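You operate a simulated robot arm through the tools that you are given. There is no shell and no other tool. Be economical: measure what you need, move in short steps, check, and stop when the job is done.

Carry out the task below with a simulated robot arm. There is one attempt and no reset: what you move stays moved.

## Task
Press home the teal housing's seal; store the housing in the teal box.
Fine: use the seal press, leave its slide out and shut the lid.

Only the result counts: the job must be done as asked and must still hold three seconds after the hand-in. Knocking over, shifting, dropping, spilling or breaking anything else fails it. A push-on lid holds only when it is set on centred and level and pressed home; a screw cap is set on level and turned clockwise until tight.

## Robot
A 7-joint arm with a two-finger parallel gripper, fixed in place. Base frame: the origin is at the foot of the arm, x ahead of it, y to its left, z up; the work surface is at about z = 0. Units: mm, rad, N and s.
With the tool pointing down near the work surface it reaches from about 240 to 620 mm from the base axis. Its first joint turns from -1.152 to 1.152 rad. Payload 2.6 kg.
The TCP is the grasp point between the finger pads, 30 mm short of the fingertips. In the tool frame z runs along the fingers and y along their closing line. Largest opening 94 mm; finger width 28, thickness 10; the body of the gripper, 50 by 96 mm, starts 55 mm behind the TCP.
Orientation is that of the tool frame in the base frame, as a unit quaternion [x, y, z, w]. With the fingers straight down and closing along the base's y, the tool's x points along the base's -x, its y along +y and its z along -z.

## Interface
- The arm moves only by the tool play_rows. Its argument "targets" is a list that holds one entry, the list of rows, each a list of 7 numbers: the turn, a rotation vector about the tool's x, y, z in units of 60 degrees (1.0 is 60 degrees), then the shift along the tool's x, y, z in units of 300 mm (1.0 is 300 mm), then the closure, from 0 (fully open) to 1 (shut). In form: [[[ax, ay, az, x, y, z, hand], ...]]. A call has 1 to 8 rows; each row is the pose to reach, as a shift and turn from the pose commanded when the call began, along the tool's axes at that moment. A call with a number of a shift or a turn outside -1 to 1 is refused whole. A row lasts 0.2 s, in which the tool goes at most 50 mm and 0.15 rad; a call with a longer step from one row to the next is refused whole, and so is a gripper value outside its range. A pose out of reach is approached as far as the arm can. The call stops where the force on the tool passes 90 N (or 10 N more than at its start, if that is more) or the arm is blocked; 0.2 s more then pass. The fingers move at their own pace (about 72 mm/s each) and stop on an object; they squeeze with about 21 N. The grip force told is the motor's: it shows also when the fingers shut on nothing. Time passes only in rows, and 0.2 s behind the last, so rows that repeat a pose let the fingers close. The reply holds the time, the measured pose of the TCP, the force on the tool along the base axes, the opening and the grip force, in the units named above and with some noise, with the torque about the TCP (base axes, N m) and any sound that the robot's microphone picked up.
- Cameras (640 x 400 px; columns grow to the right, rows downward): "scene" is fixed at [24.2, 424.2, 566.5]; the picture's right is [-0.86, -0.51, 0.00], its down [-0.28, 0.48, -0.83] and it looks along [0.42, -0.72, -0.56] (base axes); focal length 275 px, centre (320, 200). "wrist" rides on the gripper at [76, 14, -102] in the tool frame; the picture's right is [-0.18, 0.98, 0.00], its down [-0.75, -0.14, -0.64] and it looks along [-0.63, -0.12, 0.77] (tool axes); focal length 243 px, centre (320, 200). There is no depth. A picture from a camera that has moved, and an enlarged one, comes with that camera's place and axes in the base frame and with its lens.
- grab_frame(camera): a new picture of that camera. It takes no simulated time.
- close_up(camera, box): a new picture of the part [left, top, right, bottom] of that camera's present view, enlarged. It takes no simulated time.
- sign_off(): hands the job in; it is judged then, once.

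Go step by step. Nothing tells you positions but the pictures and the camera data: compare them with the known pose of the tool, close in by small moves and look again before you grip or let go. The budget is 120 turns and 84 pictures, counting those below and the enlarged ones. Unless the task says otherwise, let go and move clear before handing in, and close with one line.

The tools are called after "Call:" as a command line: name --argument value ..., lists and objects as JSON in quotes. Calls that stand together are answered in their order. play_rows: Moves the arm, as the interface text tells. Its arguments: {"type":"object","properties":{"targets":{"type":"array","items":{"type":"array","items":{"type":"array","items":{"type":"number"}}}}},"required":["targets"]} The other tools are called the same way: grab_frame (camera) takes a picture; close_up (camera, box) takes an enlarged picture of a part of a camera's view; sign_off () hands the job in.

At the start:

```text
t: 0.0
tool_pos: [324.9, -158.8, 417.0]
ee_rot: [0.0, 1.0, 0.0, 0.0]
force: [-0.5, 0.4, -0.5]
wrist_torque: [0.01, 0.03, 0.01]
gripper_width: 93.7
grasp_force: 0.1
```

scene: 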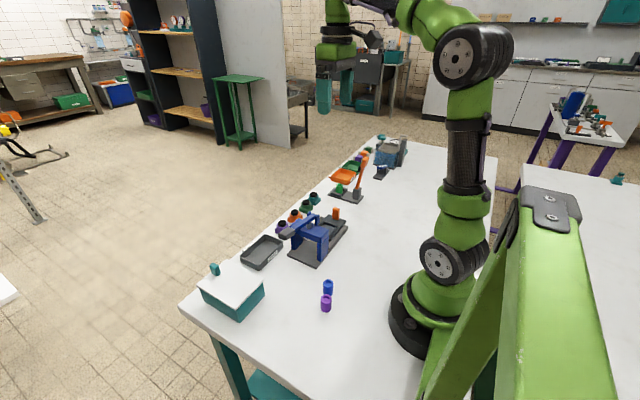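
wrist: 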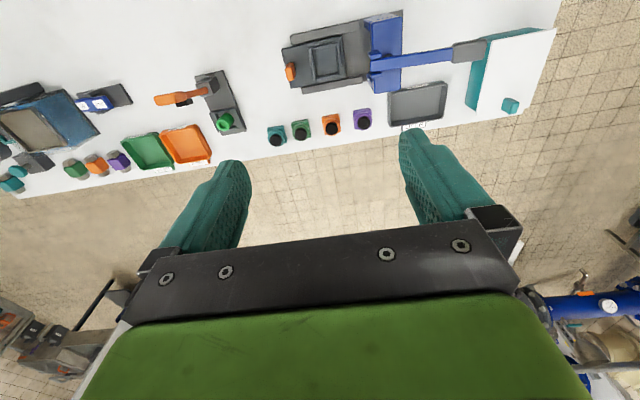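

I see a table with a row of coloured housings, a blue lever press, a grey tray and a teal box with a white lid. I'll look closer first.

Call:
close_up --camera "scene" --box '[180, 170, 360, 330]'

Call:
close_up --camera "wrist" --box '[260, 0, 580, 160]'

Call:
close_up --camera "scene" --box '[310, 120, 430, 220]'

Call:
close_up --camera "wrist" --box '[0, 50, 280, 210]'

```text
2.50 times, centred on (270, 250) of scene
camera zoom: at [24.2, 424.2, 566.5], right [-0.86, -0.51, 0.0], down [-0.28, 0.48, -0.83], along [0.42, -0.72, -0.56], focal length 688 px, centre (445, 75)
```

zoom: 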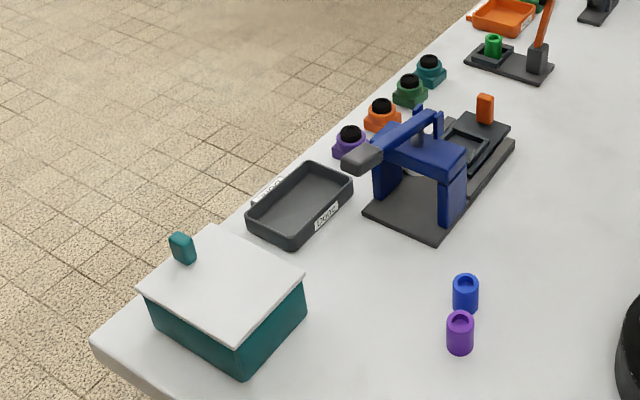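

```text
2.00 times, centred on (420, 80) of wrist
camera zoom: at [249.1, -142.9, 517.9], right [0.18, 0.98, 0.0], down [0.75, -0.14, 0.64], along [0.63, -0.12, -0.77], focal length 485 px, centre (120, 440)
```

zoom: 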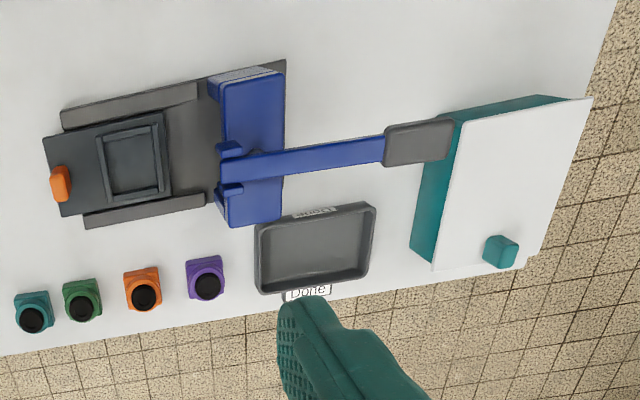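

```text
4.00 times, centred on (370, 170) of scene
camera zoom: at [24.2, 424.2, 566.5], right [-0.86, -0.51, 0.0], down [-0.28, 0.48, -0.83], along [0.42, -0.72, -0.56], focal length 1101 px, centre (120, 320)
```

zoom: 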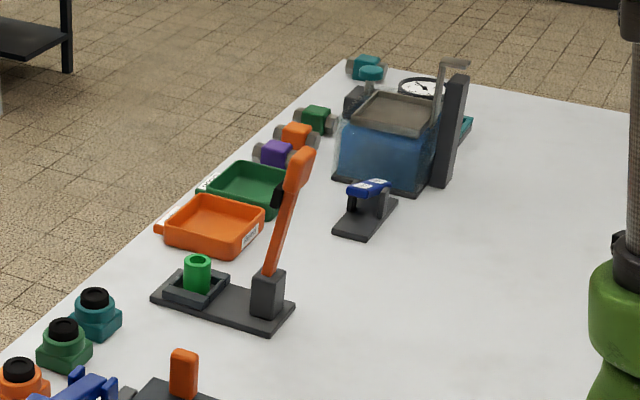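

```text
2.29 times, centred on (140, 130) of wrist
camera zoom: at [249.1, -142.9, 517.9], right [0.18, 0.98, 0.0], down [0.75, -0.14, 0.64], along [0.63, -0.12, -0.77], focal length 555 px, centre (731, 360)
```

zoom: 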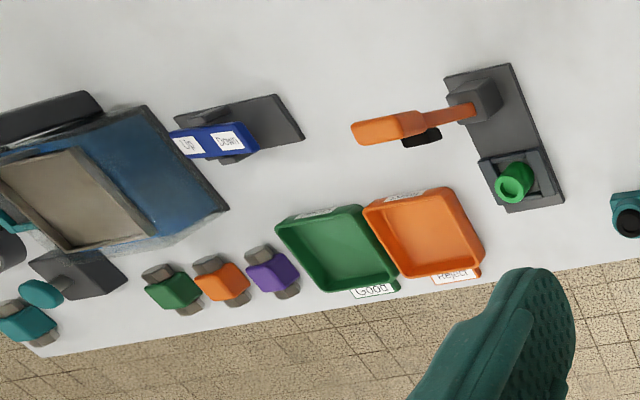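

The layout is clear, so I'll move back and lower for a closer view of the press and the box.

Call:
play_rows --targets '[[[0, 0, 0, 0.054, 0.083, 0.098, 0], [0, 0, 0, 0.108, 0.165, 0.195, 0], [0, 0, 0, 0.163, 0.248, 0.293, 0], [0, 0, 0, 0.217, 0.33, 0.39, 0], [0, 0, 0, 0.217, 0.33, 0.39, 0]]]'

Call:
grab_frame --camera "wrist"

```text
t: 1.2
tool_pos: [258.2, -58.3, 298.8]
ee_rot: [0.0, 1.0, 0.0, -0.001]
force: [-0.1, 0.1, 0.7]
wrist_torque: [0.01, 0.03, 0.04]
gripper_width: 94.2
grasp_force: 0.0
```

```text
77 pictures are left
camera wrist: at [183.1, -43.4, 400.4], right [0.18, 0.98, 0.0], down [0.75, -0.14, 0.64], along [0.63, -0.12, -0.77], focal length 243 px, centre (320, 200)
```

wrist: 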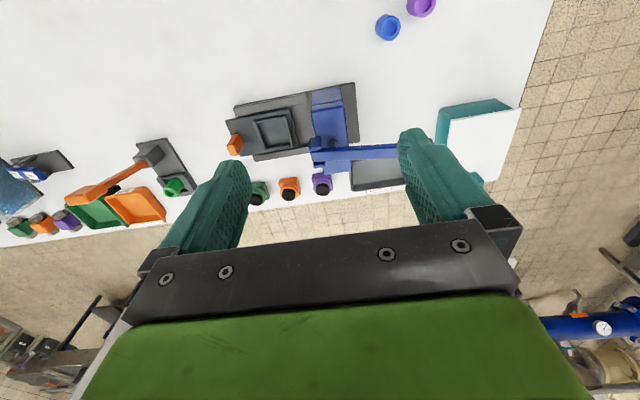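

Call:
close_up --camera "wrist" --box '[210, 70, 370, 210]'

Call:
close_up --camera "wrist" --box '[370, 80, 530, 200]'

Call:
close_up --camera "scene" --box '[270, 190, 360, 270]'

Call:
close_up --camera "scene" --box '[190, 250, 280, 330]'

```text
2.86 times, centred on (290, 140) of wrist
camera zoom: at [183.1, -43.4, 400.4], right [0.18, 0.98, 0.0], down [0.75, -0.14, 0.64], along [0.63, -0.12, -0.77], focal length 693 px, centre (406, 371)
```

zoom: 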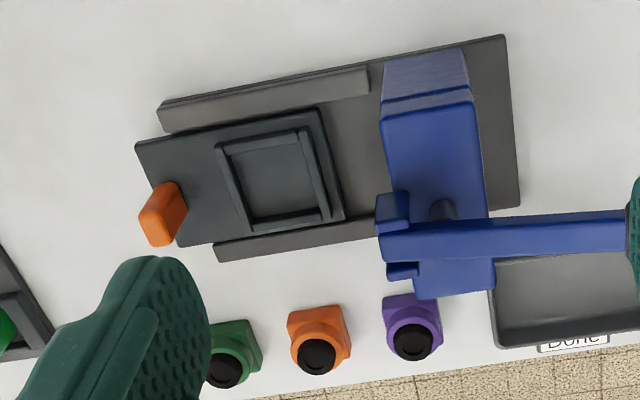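

```text
3.33 times, centred on (450, 140) of wrist
camera zoom: at [183.1, -43.4, 400.4], right [0.18, 0.98, 0.0], down [0.75, -0.14, 0.64], along [0.63, -0.12, -0.77], focal length 809 px, centre (-113, 400)
```

zoom: 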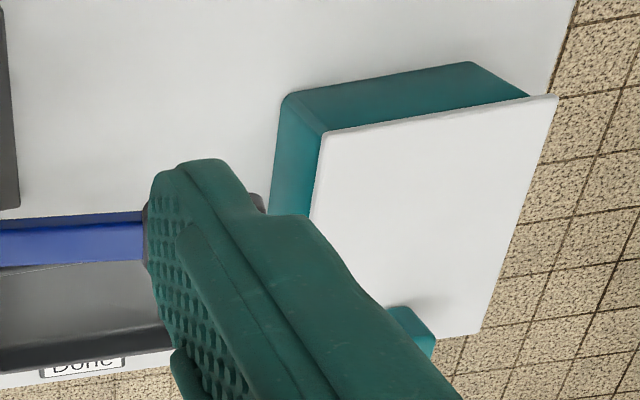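

```text
5.00 times, centred on (315, 230) of scene
camera zoom: at [24.2, 424.2, 566.5], right [-0.86, -0.51, 0.0], down [-0.28, 0.48, -0.83], along [0.42, -0.72, -0.56], focal length 1376 px, centre (345, 50)
```

zoom: 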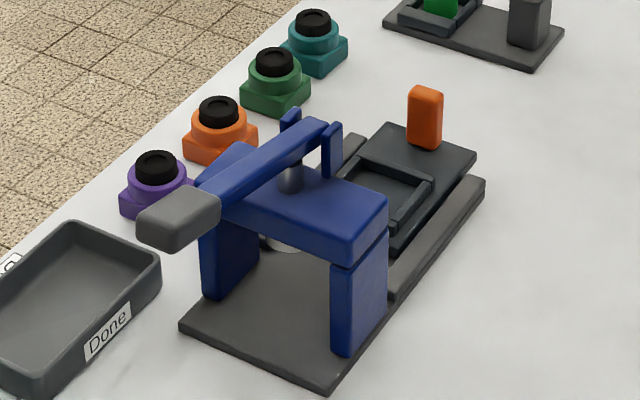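

```text
5.00 times, centred on (235, 290) of scene
camera zoom: at [24.2, 424.2, 566.5], right [-0.86, -0.51, 0.0], down [-0.28, 0.48, -0.83], along [0.42, -0.72, -0.56], focal length 1376 px, centre (745, -250)
```

zoom: 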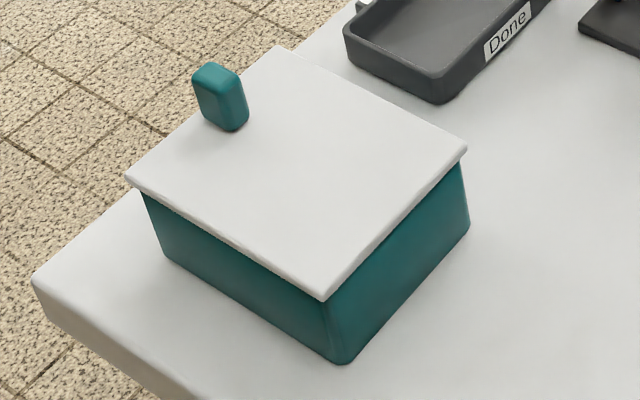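

Next I'll move over the teal housing at about (458, -275), turning the gripper so that it closes along x and the camera ends up on the -y side.

Call:
play_rows --targets '[[[0, 0, -0.125, -0.0825, -0.09, 0.025, 0], [0, 0, -0.25, -0.165, -0.18, 0.05, 0], [0, 0, -0.375, -0.2475, -0.27, 0.075, 0], [0, 0, -0.5, -0.33, -0.36, 0.1, 0], [0, 0, -0.625, -0.4125, -0.45, 0.125, 0], [0, 0, -0.75, -0.495, -0.54, 0.15, 0], [0, 0, -0.875, -0.5775, -0.63, 0.175, 0], [0, 0, -1, -0.66, -0.717, 0.2, 0]]]'

Call:
play_rows --targets '[[[0, 0, -0.125, 0, 0, 0, 0], [0, 0, -0.25, 0, 0, 0, 0], [0, 0, -0.375, 0, 0, 0.05, 0], [0, 0, -0.5, 0, 0, 0.1, 0], [0, 0, -0.5, 0, 0, 0.2, 0], [0, 0, -0.5, 0, 0, 0.3, 0], [0, 0, -0.5, 0, 0, 0.3, 0]]]'

Call:
grab_frame --camera "wrist"

```text
t: 3.0
tool_pos: [456.9, -272.7, 237.5]
ee_rot: [-0.5, 0.866, -0.001, 0.0]
force: [-0.8, -0.9, -0.2]
wrist_torque: [0.01, -0.01, 0.0]
gripper_width: 93.8
grasp_force: 0.1
```

```text
t: 4.6
tool_pos: [457.0, -274.8, 148.1]
ee_rot: [0.707, -0.707, 0.0, -0.001]
force: [0.4, -0.6, -0.8]
wrist_torque: [0.0, -0.02, -0.01]
gripper_width: 94.2
grasp_force: 0.0
```

```text
72 pictures are left
camera wrist: at [442.3, -350.2, 250.9], right [-0.98, 0.18, 0.0], down [0.14, 0.75, 0.64], along [0.12, 0.63, -0.77], focal length 243 px, centre (320, 200)
```

wrist: 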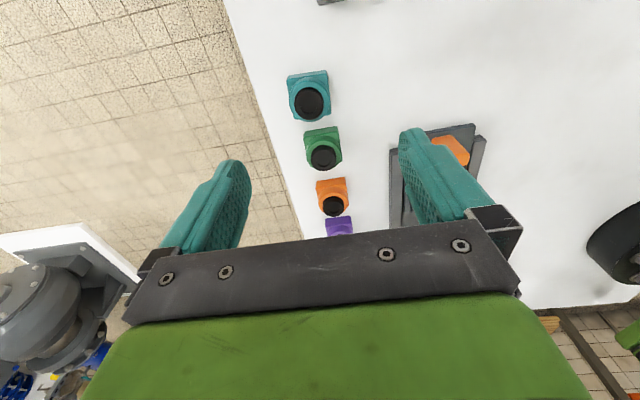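

Call:
close_up --camera "wrist" --box '[260, 50, 380, 190]'

Call:
close_up --camera "scene" --box '[290, 180, 340, 220]'

```text
2.86 times, centred on (320, 120) of wrist
camera zoom: at [442.3, -350.2, 250.9], right [-0.98, 0.18, 0.0], down [0.14, 0.75, 0.64], along [0.12, 0.63, -0.77], focal length 693 px, centre (320, 429)
```

zoom: 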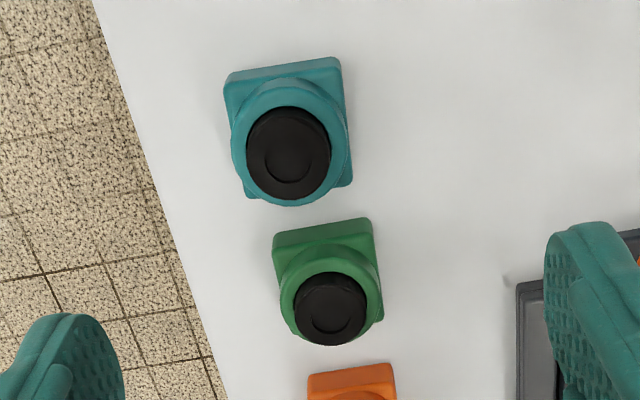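

```text
10.00 times, centred on (315, 200) of scene
camera zoom: at [24.2, 424.2, 566.5], right [-0.86, -0.51, 0.0], down [-0.28, 0.48, -0.83], along [0.42, -0.72, -0.56], focal length 2753 px, centre (370, 200)
```

zoom: 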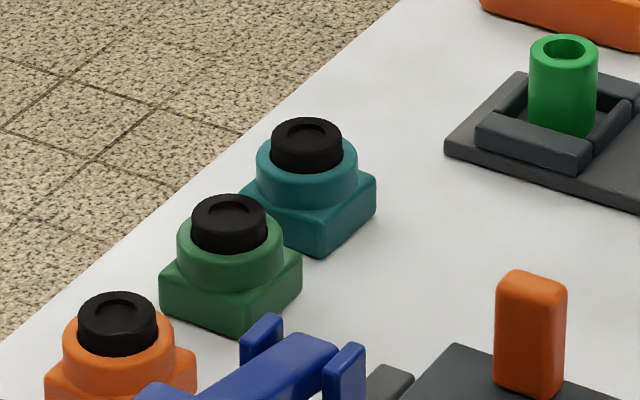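

The housing is about 38 mm square, centred near (463.5, -283), with the base 17 mm high, the collar to 27 and the seal to 38. I'll come down to z≈78 and check the alignment.

Call:
play_rows --targets '[[[0, 0, 0, 0.0283, -0.0217, 0.1, 0.2], [0, 0, 0, 0.0283, -0.0217, 0.233, 0.3], [0, 0, 0, 0.0283, -0.0217, 0.233, 0.3]]]'

Call:
grab_frame --camera "wrist"

Call:
close_up --camera "scene" --box '[285, 165, 345, 215]'

```text
t: 5.4
tool_pos: [462.2, -281.9, 81.0]
ee_rot: [0.707, -0.707, 0.0, 0.0]
force: [-0.5, -0.9, 0.4]
wrist_torque: [-0.01, -0.02, -0.02]
gripper_width: 66.0
grasp_force: 0.1
```

```text
69 pictures are left
camera wrist: at [448.2, -357.7, 182.7], right [-0.98, 0.18, 0.0], down [0.14, 0.75, 0.64], along [0.12, 0.63, -0.77], focal length 243 px, centre (320, 200)
```

wrist: 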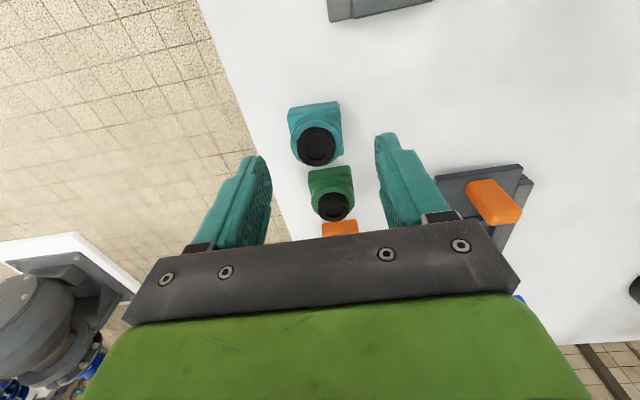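

```text
8.00 times, centred on (315, 190) of scene
camera zoom: at [24.2, 424.2, 566.5], right [-0.86, -0.51, 0.0], down [-0.28, 0.48, -0.83], along [0.42, -0.72, -0.56], focal length 2202 px, centre (360, 280)
```

zoom: 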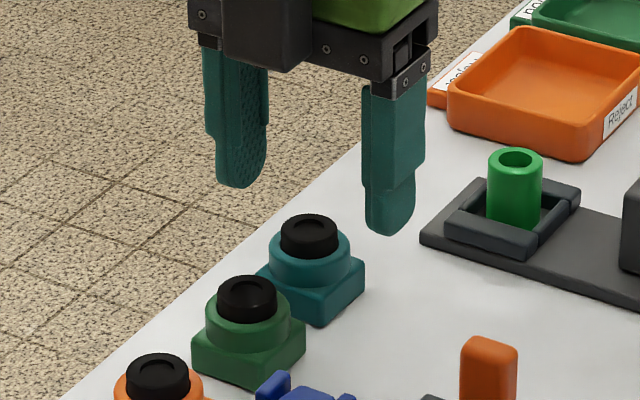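

It's aligned with the estimate, so I'll descend and grip the collar and the top of the base.

Call:
play_rows --targets '[[[0, 0, 0, 0.003, 0, 0.06, 0.3], [0, 0, 0, 0.004, 0, 0.12, 0.3], [0, 0, 0, 0.004, 0, 0.12, 0.5], [0, 0, 0, 0.004, 0, 0.12, 0.75], [0, 0, 0, 0.004, 0, 0.12, 0.75], [0, 0, 0, 0.004, 0, 0.12, 0.75]]]'

Call:
grab_frame --camera "wrist"

Call:
close_up --camera "scene" --box '[285, 165, 345, 215]'

```text
t: 6.8
tool_pos: [462.4, -283.1, 43.3]
ee_rot: [0.707, -0.707, 0.001, 0.0]
force: [0.7, 0.1, 1.5]
wrist_torque: [0.03, -0.06, -0.01]
gripper_width: 37.5
grasp_force: 20.9
```

```text
67 pictures are left
camera wrist: at [448.5, -359.1, 145.8], right [-0.98, 0.18, 0.0], down [0.14, 0.75, 0.64], along [0.12, 0.63, -0.77], focal length 243 px, centre (320, 200)
```

wrist: 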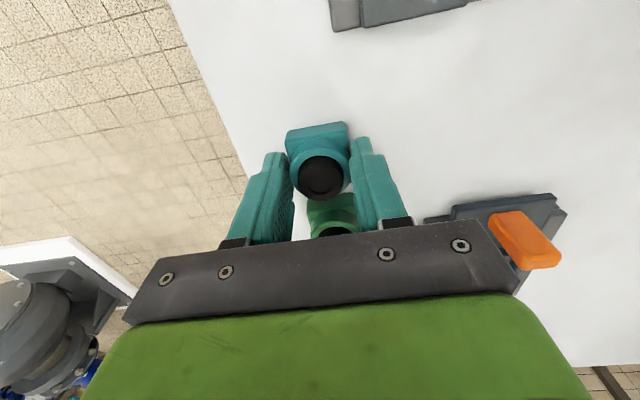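

```text
8.00 times, centred on (315, 190) of scene
camera zoom: at [24.2, 424.2, 566.5], right [-0.86, -0.51, 0.0], down [-0.28, 0.48, -0.83], along [0.42, -0.72, -0.56], focal length 2202 px, centre (360, 280)
```

zoom: 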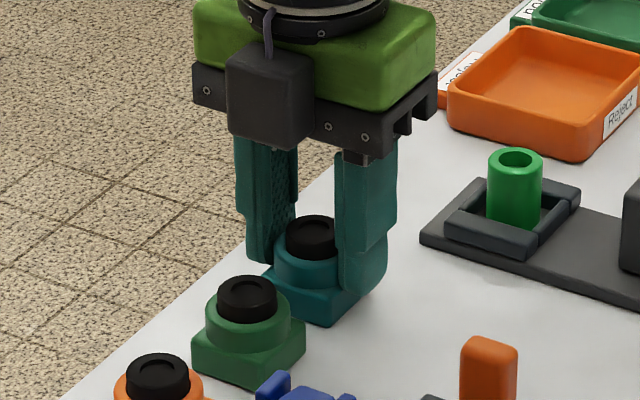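

I have it gripped at 37.5 mm. I'll lift it and carry it towards the nest.

Call:
play_rows --targets '[[[0, 0, 0, 0, 0, -0.15, 0.75], [0, 0, 0, 0, 0, -0.3, 0.75], [0, 0, 0, -0.09, 0.105, -0.3, 0.75], [0, 0, 0, -0.18, 0.21, -0.3, 0.75], [0, 0, 0, -0.28, 0.32, -0.3, 0.75], [0, 0, 0, -0.38, 0.423, -0.3, 0.75], [0, 0, 0, -0.38, 0.423, -0.3, 0.75]]]'

Call:
grab_frame --camera "wrist"

Call:
close_up --camera "scene" --box '[275, 150, 365, 270]'

```text
t: 8.4
tool_pos: [335.4, -167.7, 132.3]
ee_rot: [-0.707, 0.707, 0.0, 0.001]
force: [-0.3, -0.9, -0.3]
wrist_torque: [0.0, 0.01, -0.01]
gripper_width: 23.6
grasp_force: 0.0
```

```text
65 pictures are left
camera wrist: at [321.6, -244.2, 234.9], right [-0.98, 0.18, 0.0], down [0.14, 0.75, 0.64], along [0.12, 0.63, -0.77], focal length 243 px, centre (320, 200)
```

wrist: 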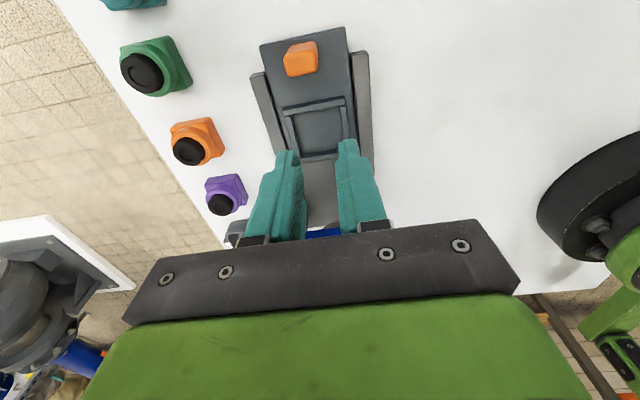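

```text
3.33 times, centred on (320, 210) of scene
camera zoom: at [24.2, 424.2, 566.5], right [-0.86, -0.51, 0.0], down [-0.28, 0.48, -0.83], along [0.42, -0.72, -0.56], focal length 918 px, centre (320, 167)
```

zoom: 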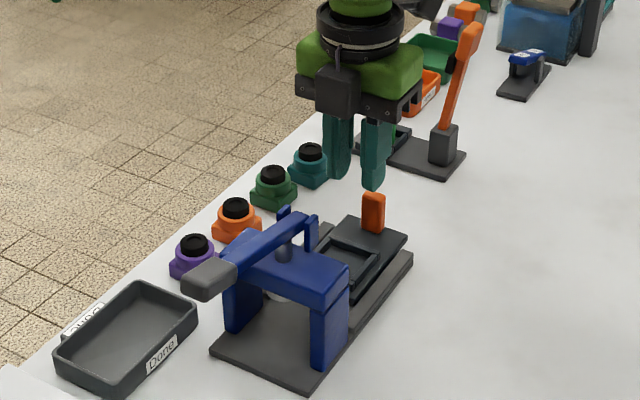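

The housing slipped from the fingertips and stayed where it was, so I'll grip it deeper. First I'll look closely at the nest and the housing.

Call:
close_up --camera "wrist" --box '[240, 10, 390, 170]'

Call:
close_up --camera "scene" --box '[345, 200, 395, 245]'

Call:
close_up --camera "scene" --box '[290, 180, 340, 220]'

```text
2.50 times, centred on (315, 90) of wrist
camera zoom: at [321.6, -244.2, 234.9], right [-0.98, 0.18, 0.0], down [0.14, 0.75, 0.64], along [0.12, 0.63, -0.77], focal length 606 px, centre (332, 475)
```

zoom: 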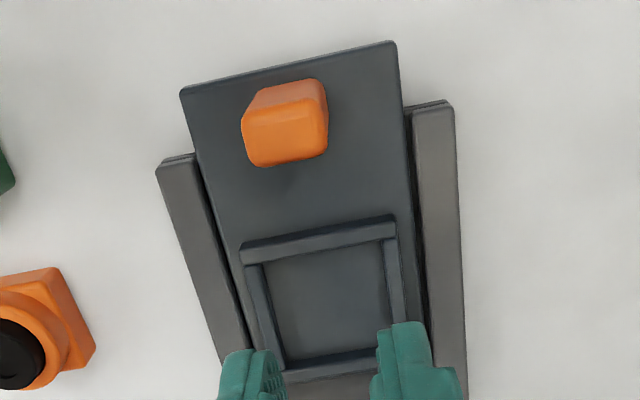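

```text
8.89 times, centred on (370, 222) of scene
camera zoom: at [24.2, 424.2, 566.5], right [-0.86, -0.51, 0.0], down [-0.28, 0.48, -0.83], along [0.42, -0.72, -0.56], focal length 2447 px, centre (-124, 0)
```

zoom: 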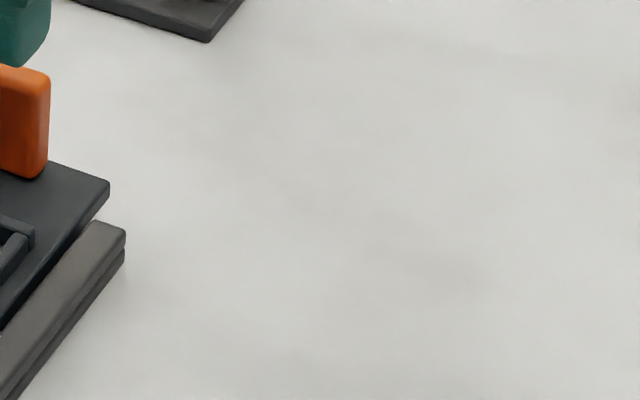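

```text
10.00 times, centred on (315, 200) of scene
camera zoom: at [24.2, 424.2, 566.5], right [-0.86, -0.51, 0.0], down [-0.28, 0.48, -0.83], along [0.42, -0.72, -0.56], focal length 2753 px, centre (370, 200)
```

zoom: 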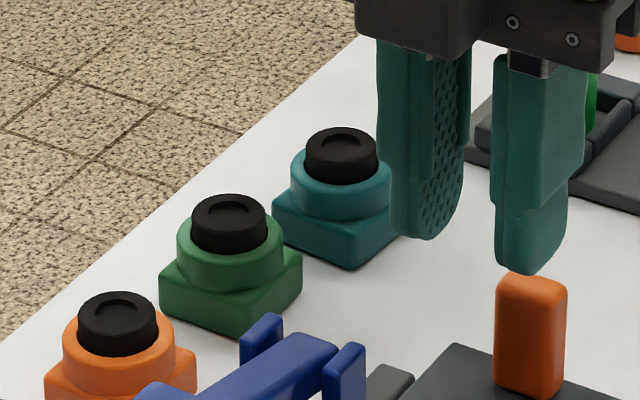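

The housing was dragged about 14 mm towards the robot but is still upright. I'll go back over it and check before gripping deeper.

Call:
play_rows --targets '[[[0, 0, 0, 0.09, -0.09, 0, 0.4], [0, 0, 0, 0.19, -0.19, 0, 0.4], [0, 0, 0, 0.29, -0.29, 0, 0.4], [0, 0, 0, 0.377, -0.382, 0, 0.4], [0, 0, 0, 0.377, -0.382, 0.133, 0.4], [0, 0, 0, 0.377, -0.382, 0.133, 0.4]]]'

Call:
close_up --camera "wrist" --box '[220, 50, 420, 250]'

```text
t: 9.8
tool_pos: [453.1, -280.0, 92.4]
ee_rot: [-0.706, 0.708, 0.0, 0.0]
force: [0.3, -0.2, 0.4]
wrist_torque: [-0.02, 0.0, -0.04]
gripper_width: 56.4
grasp_force: 0.1
```

```text
2.00 times, centred on (320, 150) of wrist
camera zoom: at [439.0, -355.9, 195.0], right [-0.98, 0.18, 0.0], down [0.14, 0.75, 0.64], along [0.12, 0.63, -0.77], focal length 485 px, centre (320, 300)
```

zoom: 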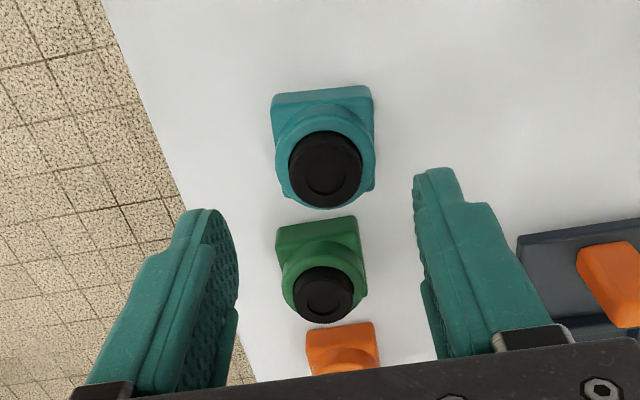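

The housing sits at about (451, -285) and is turned about -5°. I'll match that angle, go down to z≈36, grip, and lift slightly to test.

Call:
play_rows --targets '[[[0, 0, 0.083, 0.0167, 0.005, 0.06, 0.4], [0, 0, 0.083, 0.0167, 0.005, 0.13, 0.4], [0, 0, 0.083, 0.0167, 0.005, 0.193, 0.4], [0, 0, 0.083, 0.0167, 0.005, 0.193, 0.7], [0, 0, 0.083, 0.0167, 0.005, 0.193, 1], [0, 0, 0.083, 0.0167, 0.005, 0.193, 1], [0, 0, 0.083, 0.0167, 0.005, 0.193, 1]]]'

Call:
play_rows --targets '[[[0, 0, 0, 0, 0, -0.03, 1], [0, 0, 0, 0, 0, -0.06, 1], [0, 0, 0, 0, 0, -0.1, 1], [0, 0, 0, 0, 0, -0.1, 1]]]'

Call:
close_up --camera "scene" --box '[285, 165, 345, 215]'

```text
t: 11.4
tool_pos: [451.2, -287.1, 33.2]
ee_rot: [-0.676, 0.737, 0.0, 0.0]
force: [0.2, -0.6, 0.6]
wrist_torque: [-0.01, 0.0, -0.03]
gripper_width: 37.6
grasp_force: 20.6
```

```text
t: 12.4
tool_pos: [451.4, -287.6, 64.9]
ee_rot: [-0.676, 0.737, 0.0, 0.0]
force: [0.0, -1.1, -1.6]
wrist_torque: [0.0, -0.02, 0.03]
gripper_width: 37.8
grasp_force: 21.0
```

```text
8.00 times, centred on (315, 190) of scene
camera zoom: at [24.2, 424.2, 566.5], right [-0.86, -0.51, 0.0], down [-0.28, 0.48, -0.83], along [0.42, -0.72, -0.56], focal length 2202 px, centre (360, 280)
```

zoom: 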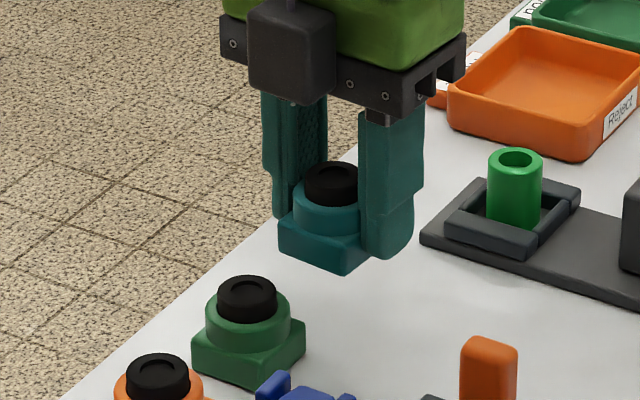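

It's held level. I'll carry it over the nest and turn back to square.

Call:
play_rows --targets '[[[0, 0, 0, 0, 0, -0.15, 1], [0, 0, -0.04, -0.1, 0.1, -0.15, 1], [0, 0, -0.083, -0.2, 0.2, -0.15, 1], [0, 0, -0.083, -0.3, 0.3, -0.15, 1], [0, 0, -0.083, -0.38, 0.37, -0.15, 1], [0, 0, -0.083, -0.431, 0.412, -0.15, 1], [0, 0, -0.083, -0.431, 0.412, -0.15, 1]]]'

Call:
grab_frame --camera "wrist"

Call:
close_up --camera "scene" --box '[290, 170, 370, 230]'

```text
t: 14.0
tool_pos: [337.5, -148.8, 111.8]
ee_rot: [0.707, -0.707, 0.0, 0.0]
force: [-0.1, 0.5, -1.7]
wrist_torque: [-0.01, -0.01, 0.03]
gripper_width: 37.6
grasp_force: 21.5
```

```text
58 pictures are left
camera wrist: at [324.1, -224.1, 214.0], right [-0.98, 0.18, 0.0], down [0.14, 0.75, 0.64], along [0.12, 0.63, -0.77], focal length 243 px, centre (320, 200)
```

wrist: 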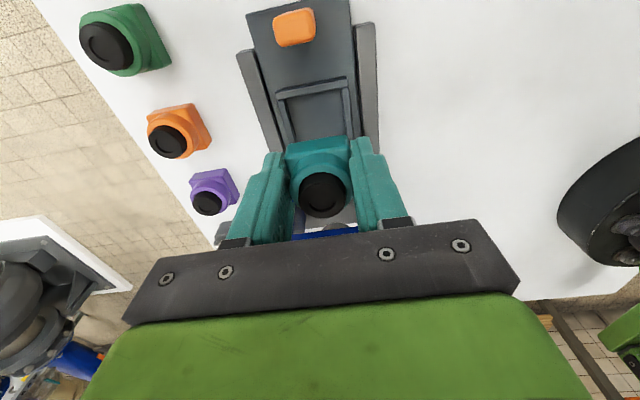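

```text
6.67 times, centred on (330, 200) of scene
camera zoom: at [24.2, 424.2, 566.5], right [-0.86, -0.51, 0.0], down [-0.28, 0.48, -0.83], along [0.42, -0.72, -0.56], focal length 1835 px, centre (253, 200)
```

zoom: 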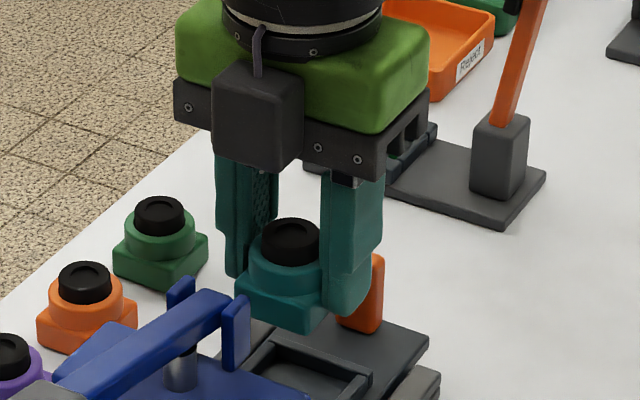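

The nest centre is at about (339.6, -150), and the housing is roughly 2 mm short in x and 3.5 mm off in y. I'll correct that, lower partway and check.

Call:
play_rows --targets '[[[0, 0, 0, 0.0117, -0.007, 0.06, 1], [0, 0, 0, 0.0117, -0.007, 0.137, 1], [0, 0, 0, 0.0117, -0.007, 0.137, 1]]]'

Call:
close_up --camera "wrist" --box '[220, 20, 420, 230]'

Call:
close_up --camera "scene" --box '[310, 190, 370, 240]'

```text
t: 14.8
tool_pos: [340.9, -152.4, 69.6]
ee_rot: [0.708, -0.707, 0.0, 0.001]
force: [-0.3, -0.2, -1.8]
wrist_torque: [0.01, -0.01, -0.02]
gripper_width: 37.4
grasp_force: 20.8
```

```text
1.90 times, centred on (320, 125) of wrist
camera zoom: at [326.2, -227.3, 171.4], right [-0.98, 0.18, 0.0], down [0.14, 0.75, 0.64], along [0.12, 0.63, -0.77], focal length 462 px, centre (320, 343)
```

zoom: 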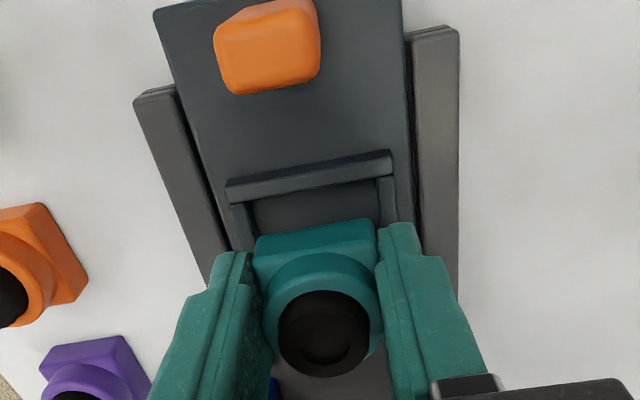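

```text
8.00 times, centred on (340, 215) of scene
camera zoom: at [24.2, 424.2, 566.5], right [-0.86, -0.51, 0.0], down [-0.28, 0.48, -0.83], along [0.42, -0.72, -0.56], focal length 2202 px, centre (160, 80)
```

zoom: 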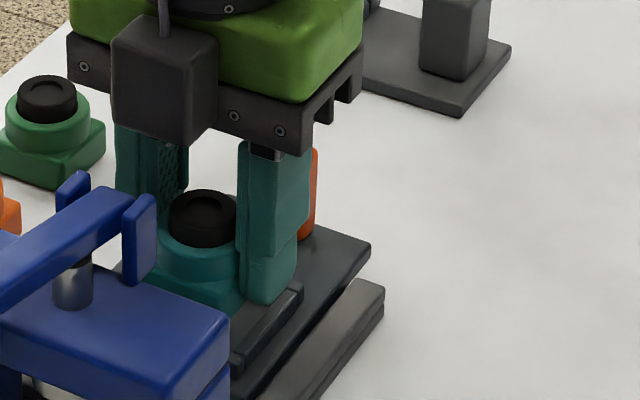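

It's within a few mm. I'll nudge by +1 mm in x and y, lower to just above the rim and look closely.

Call:
play_rows --targets '[[[0, 0, 0, -0.0033, -0.0033, 0.03, 1], [0, 0, 0, -0.0033, -0.0033, 0.03, 1]]]'

Call:
close_up --camera "wrist" --box '[260, 70, 380, 160]'

Call:
close_up --camera "scene" --box '[320, 205, 356, 240]'

```text
t: 15.4
tool_pos: [342.4, -150.3, 61.4]
ee_rot: [-0.706, 0.708, -0.001, 0.0]
force: [-6.5, 2.5, 13.4]
wrist_torque: [0.42, 0.14, 0.13]
gripper_width: 37.3
grasp_force: 21.3
```

```text
4.44 times, centred on (320, 115) of wrist
camera zoom: at [327.0, -226.3, 162.9], right [-0.98, 0.19, 0.0], down [0.14, 0.75, 0.64], along [0.12, 0.63, -0.77], focal length 1078 px, centre (320, 578)
```

zoom: 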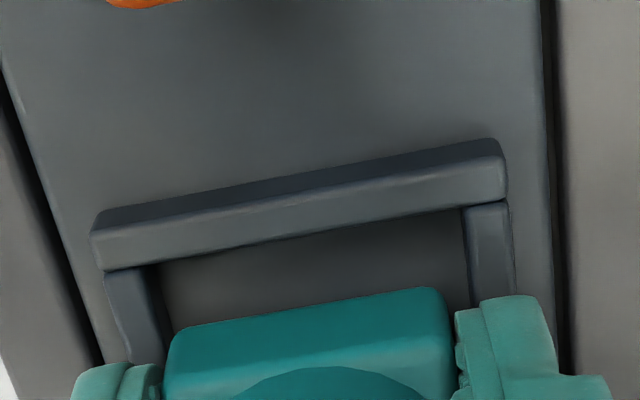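

```text
11.43 times, centred on (338, 222) of scene
camera zoom: at [24.2, 424.2, 566.5], right [-0.86, -0.51, 0.0], down [-0.28, 0.48, -0.83], along [0.42, -0.72, -0.56], focal length 3146 px, centre (114, -57)
```

zoom: 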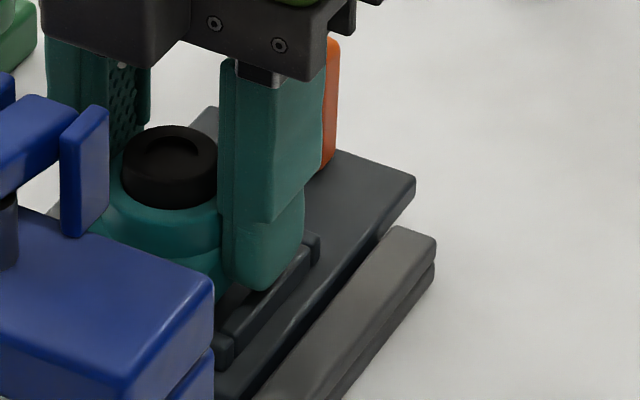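

It touched the +y and +x rim because the housing sits about 5 mm ahead of the TCP in y. I'll raise it, shift by -2 in x and -6 in y, and check again.

Call:
play_rows --targets '[[[0, 0, 0, 0, 0, -0.03, 1], [0, 0, 0, 0.02, 0.0067, -0.03, 1], [0, 0, 0, 0.02, 0.0067, -0.01, 1], [0, 0, 0, 0.02, 0.0067, -0.01, 1]]]'

Call:
close_up --camera "wrist" --box '[260, 70, 380, 160]'

```text
t: 16.4
tool_pos: [340.2, -155.5, 62.2]
ee_rot: [-0.707, 0.708, 0.0, 0.0]
force: [-0.1, 0.3, -1.3]
wrist_torque: [-0.01, 0.02, 0.01]
gripper_width: 37.4
grasp_force: 20.8
```

```text
4.44 times, centred on (320, 115) of wrist
camera zoom: at [325.3, -232.0, 165.2], right [-0.98, 0.18, 0.0], down [0.14, 0.75, 0.64], along [0.12, 0.63, -0.77], focal length 1078 px, centre (320, 578)
```

zoom: 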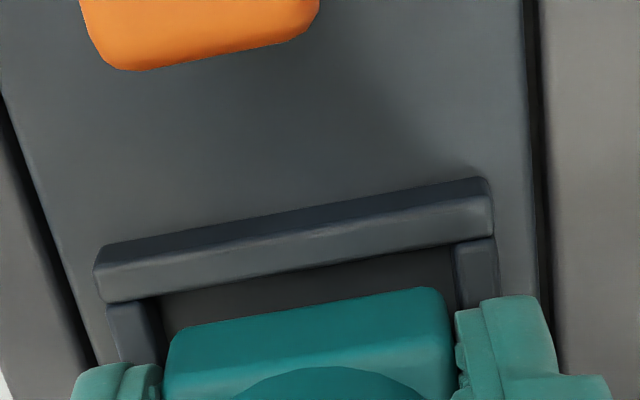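

Closer now. I'll shift another -1 in x and -2 in y, then lower gently.

Call:
play_rows --targets '[[[0, 0, 0, 0.006, 0.0035, 0, 1], [0, 0, 0, 0.006, 0.0035, 0.012, 1], [0, 0, 0, 0.006, 0.0035, 0.023, 1], [0, 0, 0, 0.006, 0.0035, 0.023, 1]]]'

Call:
close_up --camera "wrist" --box '[260, 70, 380, 160]'

```text
t: 17.4
tool_pos: [339.5, -158.6, 56.9]
ee_rot: [-0.706, 0.708, 0.0, 0.0]
force: [-9.2, 2.8, 23.4]
wrist_torque: [0.1, 0.69, 0.19]
gripper_width: 37.8
grasp_force: 20.6
```

```text
4.44 times, centred on (320, 115) of wrist
camera zoom: at [324.3, -233.9, 159.3], right [-0.98, 0.18, 0.0], down [0.14, 0.75, 0.64], along [0.12, 0.63, -0.77], focal length 1078 px, centre (320, 578)
```

zoom: 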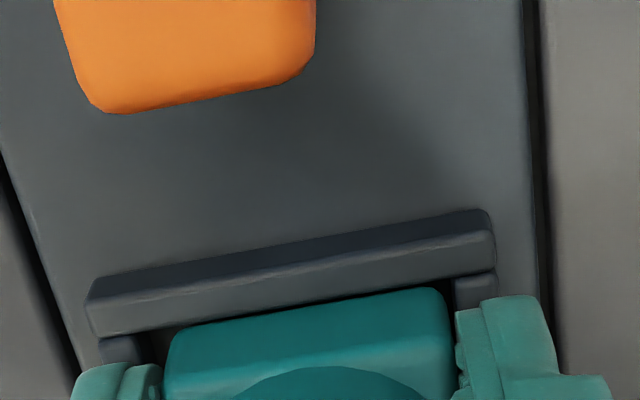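

The force pattern says the fingertips are resting on the rim, with the housing bottom already inside the nest. I'll check from the scene camera before letting it settle in.

Call:
close_up --camera "scene" --box '[315, 200, 360, 235]'

```text
11.43 times, centred on (338, 218) of scene
camera zoom: at [24.1, 424.3, 566.5], right [-0.86, -0.51, 0.0], down [-0.28, 0.48, -0.83], along [0.42, -0.72, -0.56], focal length 3146 px, centre (120, 0)
```

zoom: 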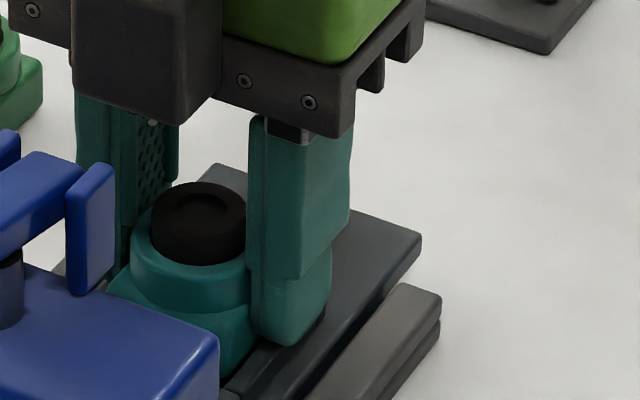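

The finger is on the rim and the housing is inside, so I'll unload 1 mm and open gently.

Call:
play_rows --targets '[[[0, 0, 0, 0, 0, -0.003, 0.65], [0, 0, 0, 0, 0, -0.003, 0.58], [0, 0, 0, 0, 0, -0.003, 0.53], [0, 0, 0, 0, 0, -0.003, 0.48], [0, 0, 0, 0, 0, -0.003, 0.45]]]'

Call:
close_up --camera "scene" --box '[315, 200, 360, 235]'

Call:
close_up --camera "wrist" --box '[240, 70, 400, 220]'

```text
t: 18.6
tool_pos: [339.4, -159.6, 56.7]
ee_rot: [0.707, -0.707, 0.001, 0.0]
force: [7.5, 1.1, 15.7]
wrist_torque: [0.05, 0.17, 0.0]
gripper_width: 47.5
grasp_force: 0.0
```

```text
11.43 times, centred on (338, 218) of scene
camera zoom: at [24.1, 424.2, 566.5], right [-0.86, -0.51, 0.0], down [-0.28, 0.48, -0.83], along [0.42, -0.72, -0.56], focal length 3146 px, centre (120, 0)
```

zoom: 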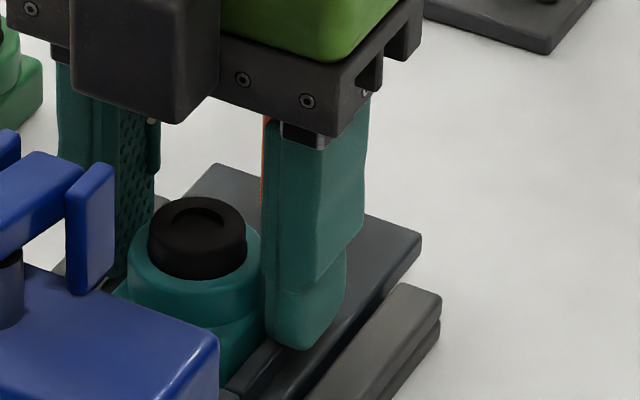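

```text
2.67 times, centred on (320, 145) of wrist
camera zoom: at [325.1, -234.2, 159.3], right [-0.98, 0.18, 0.0], down [0.14, 0.75, 0.64], along [0.12, 0.63, -0.77], focal length 647 px, centre (320, 347)
```

zoom: 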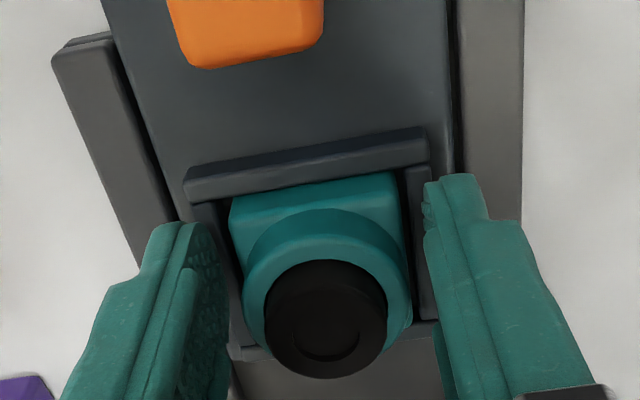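

The housing is seated in the nest. I'll raise and move over the slide's orange handle.

Call:
play_rows --targets '[[[0, 0, 0, 0, 0, -0.1, 0.4], [0, 0, 0, 0, 0, -0.2, 0.3], [0, 0, 0, 0.1, 0, -0.22, 0.3], [0, 0, 0, 0.2, 0, -0.22, 0.3], [0, 0, 0, 0.2, 0, -0.22, 0.3]]]'

Call:
grab_frame --camera "wrist"

Call:
close_up --camera "scene" --box '[270, 180, 370, 270]'

```text
t: 19.8
tool_pos: [339.4, -216.6, 123.3]
ee_rot: [-0.707, 0.707, 0.0, 0.001]
force: [0.2, -0.8, -0.4]
wrist_torque: [0.0, -0.02, 0.01]
gripper_width: 65.8
grasp_force: 0.0
```

```text
47 pictures are left
camera wrist: at [326.2, -292.8, 225.7], right [-0.98, 0.18, 0.0], down [0.14, 0.75, 0.64], along [0.12, 0.63, -0.77], focal length 243 px, centre (320, 200)
```

wrist: 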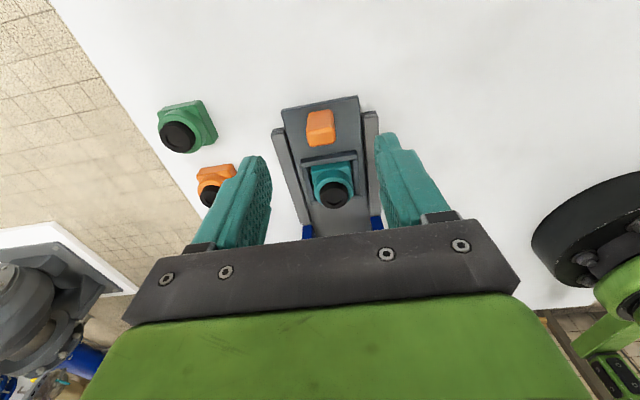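

```text
4.44 times, centred on (320, 225) of scene
camera zoom: at [24.2, 424.2, 566.5], right [-0.86, -0.51, 0.0], down [-0.28, 0.48, -0.83], along [0.42, -0.72, -0.56], focal length 1224 px, centre (320, 89)
```

zoom: 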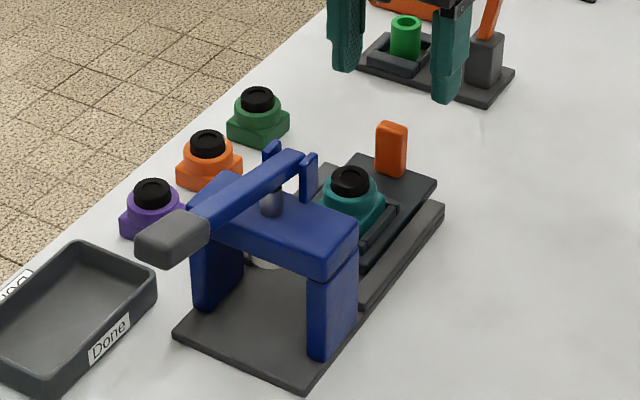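

The handle is at about (340, -217). I'll grip it slightly behind centre to keep the gripper clear of the arch.

Call:
play_rows --targets '[[[0, 0, 0, 0.028, -0.003, 0.1, 0.45], [0, 0, 0, 0.028, -0.003, 0.2, 0.45], [0, 0, 0, 0.028, -0.003, 0.227, 0.45], [0, 0, 0, 0.028, -0.003, 0.227, 0.8], [0, 0, 0, 0.028, -0.003, 0.227, 1], [0, 0, 0, 0.028, -0.003, 0.227, 1], [0, 0, 0, 0.028, -0.003, 0.227, 1]]]'

Call:
close_up --camera "scene" --box '[290, 160, 380, 240]'

```text
t: 21.4
tool_pos: [340.6, -225.9, 54.7]
ee_rot: [0.708, -0.707, 0.001, -0.001]
force: [11.7, -0.9, -11.1]
wrist_torque: [-0.72, -0.03, -0.17]
gripper_width: 26.1
grasp_force: 44.7
```

```text
5.00 times, centred on (335, 200) of scene
camera zoom: at [24.3, 424.2, 566.5], right [-0.86, -0.51, 0.0], down [-0.28, 0.48, -0.83], along [0.42, -0.72, -0.56], focal length 1376 px, centre (245, 200)
```

zoom: 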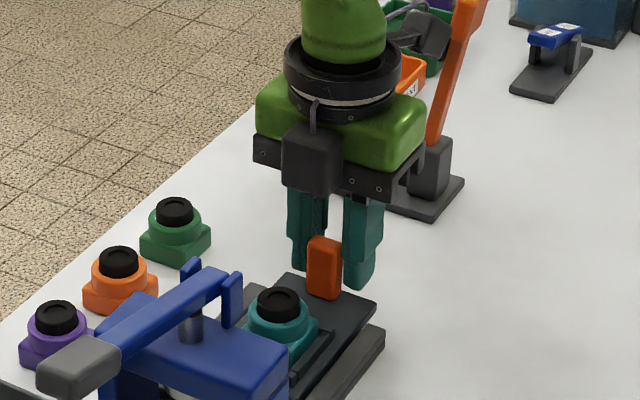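

It's gripped. I'll push the slide in towards the arch.

Call:
play_rows --targets '[[[0, 0, 0, -0.03, 0, 0, 1], [0, 0, 0, -0.07, 0, 0, 1], [0, 0, 0, -0.12, 0, 0, 1], [0, 0, 0, -0.17, 0, 0, 1], [0, 0, 0, -0.22, 0, 0, 1], [0, 0, 0, -0.22, 0, 0, 1]]]'

Call:
close_up --camera "scene" --box '[280, 170, 360, 270]'

```text
t: 22.8
tool_pos: [339.5, -160.4, 54.8]
ee_rot: [0.707, -0.707, 0.002, -0.001]
force: [18.6, 1.0, -3.8]
wrist_torque: [0.12, 0.05, -0.31]
gripper_width: 25.9
grasp_force: 44.7
```

```text
4.00 times, centred on (320, 220) of scene
camera zoom: at [24.2, 424.2, 566.5], right [-0.86, -0.51, 0.0], down [-0.28, 0.48, -0.83], along [0.42, -0.72, -0.56], focal length 1101 px, centre (320, 120)
```

zoom: 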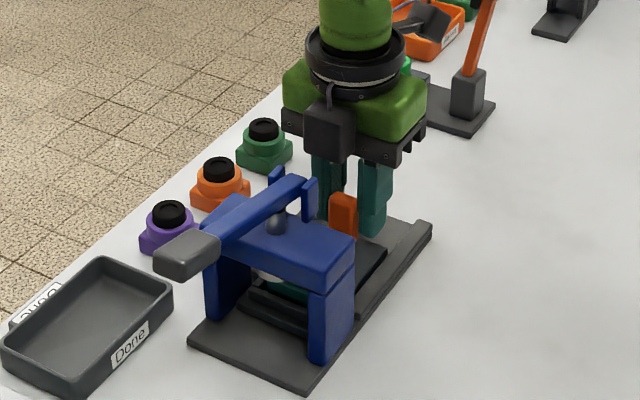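

It's sliding well, so I'll continue in small steps until it stops.

Call:
play_rows --targets '[[[0, 0, 0, -0.03, -0.003, 0, 1], [0, 0, 0, -0.06, -0.003, 0, 1], [0, 0, 0, -0.08, -0.003, 0, 1], [0, 0, 0, -0.1, -0.003, 0, 1], [0, 0, 0, -0.1, -0.003, 0, 1]]]'

Call:
close_up --camera "scene" --box '[290, 190, 350, 270]'

```text
t: 24.0
tool_pos: [339.4, -132.1, 54.5]
ee_rot: [-0.705, 0.709, 0.002, -0.002]
force: [-15.2, -10.7, 11.3]
wrist_torque: [0.81, -0.14, 0.31]
gripper_width: 26.2
grasp_force: 44.8
```

```text
5.00 times, centred on (320, 230) of scene
camera zoom: at [24.2, 424.2, 566.5], right [-0.86, -0.51, 0.0], down [-0.28, 0.48, -0.83], along [0.42, -0.72, -0.56], focal length 1376 px, centre (320, 50)
```

zoom: 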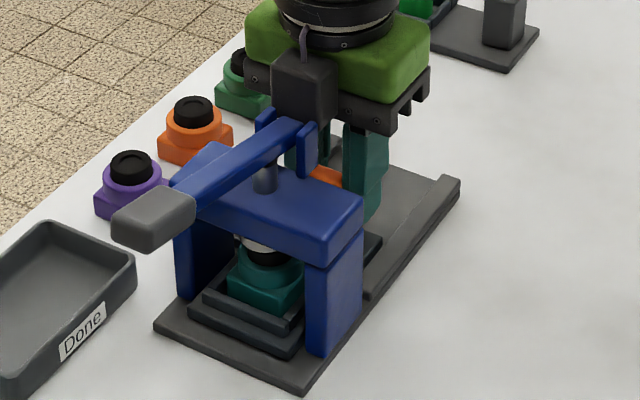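

It's nearly there. I'll creep on to find the end stop.

Call:
play_rows --targets '[[[0, 0, 0, -0.007, 0, 0, 1], [0, 0, 0, -0.013, 0, 0, 1], [0, 0, 0, -0.02, 0, 0, 1], [0, 0, 0, -0.02, 0, 0, 1]]]'

Call:
close_up --camera "scene" --box '[290, 190, 350, 270]'

```text
t: 25.0
tool_pos: [338.9, -132.3, 54.9]
ee_rot: [-0.703, 0.712, -0.003, -0.003]
force: [0.5, -49.6, -10.4]
wrist_torque: [3.76, -0.05, 0.21]
gripper_width: 26.0
grasp_force: 45.1
```

```text
5.00 times, centred on (320, 230) of scene
camera zoom: at [24.3, 424.1, 566.6], right [-0.86, -0.51, 0.0], down [-0.28, 0.48, -0.83], along [0.42, -0.72, -0.56], focal length 1376 px, centre (320, 50)
```

zoom: 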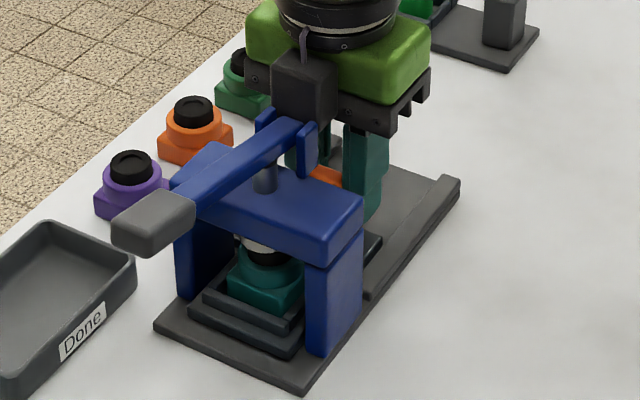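

That torque puts the contact above the TCP: the gripper block touched the press ears, not the slide stop. I'll back off, let go, and push the handle from behind instead.

Call:
play_rows --targets '[[[0, 0, 0, 0.018, 0, 0, 1], [0, 0, 0, 0.02, 0, 0, 0.7], [0, 0, 0, 0.02, 0, 0, 0.6], [0, 0, 0, 0.06, 0, 0, 0.6], [0, 0, 0, 0.14, 0, 0, 0.6], [0, 0, 0, 0.18, 0, 0, 1], [0, 0, 0, 0.18, 0, 0, 1]]]'

Call:
grab_frame --camera "wrist"

Call:
close_up --camera "scene" --box '[290, 190, 350, 270]'

```text
t: 26.6
tool_pos: [341.9, -179.5, 53.9]
ee_rot: [-0.707, 0.707, 0.0, 0.0]
force: [-0.1, -1.0, 0.0]
wrist_torque: [0.01, -0.04, 0.01]
gripper_width: 0.2
grasp_force: 21.3
```

```text
41 pictures are left
camera wrist: at [327.4, -254.4, 156.0], right [-0.98, 0.18, 0.0], down [0.14, 0.75, 0.64], along [0.12, 0.63, -0.77], focal length 243 px, centre (320, 200)
```

wrist: 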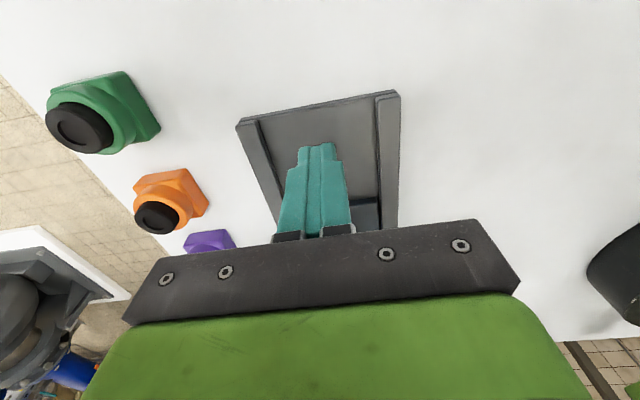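

```text
5.00 times, centred on (320, 230) of scene
camera zoom: at [24.2, 424.2, 566.5], right [-0.86, -0.51, 0.0], down [-0.28, 0.48, -0.83], along [0.42, -0.72, -0.56], focal length 1376 px, centre (320, 50)
```

zoom: 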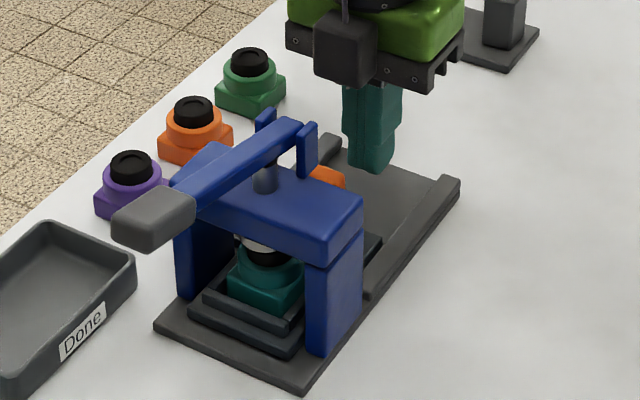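

The slide is close to fully in. I'll push the handle from behind with closed fingers until it meets the stop.

Call:
play_rows --targets '[[[0, 0, 0, -0.06, 0.003, 0, 1], [0, 0, 0, -0.1, 0.003, 0, 1], [0, 0, 0, -0.12, 0.003, 0, 1], [0, 0, 0, -0.13, 0.003, 0, 1], [0, 0, 0, -0.14, 0.003, 0, 1], [0, 0, 0, -0.15, 0.003, 0, 1], [0, 0, 0, -0.15, 0.003, 0, 1]]]'

```text
t: 28.2
tool_pos: [340.2, -140.2, 55.2]
ee_rot: [-0.705, 0.709, -0.006, -0.003]
force: [7.9, -44.4, -5.5]
wrist_torque: [0.02, 0.01, 0.12]
gripper_width: 0.0
grasp_force: 21.2
```

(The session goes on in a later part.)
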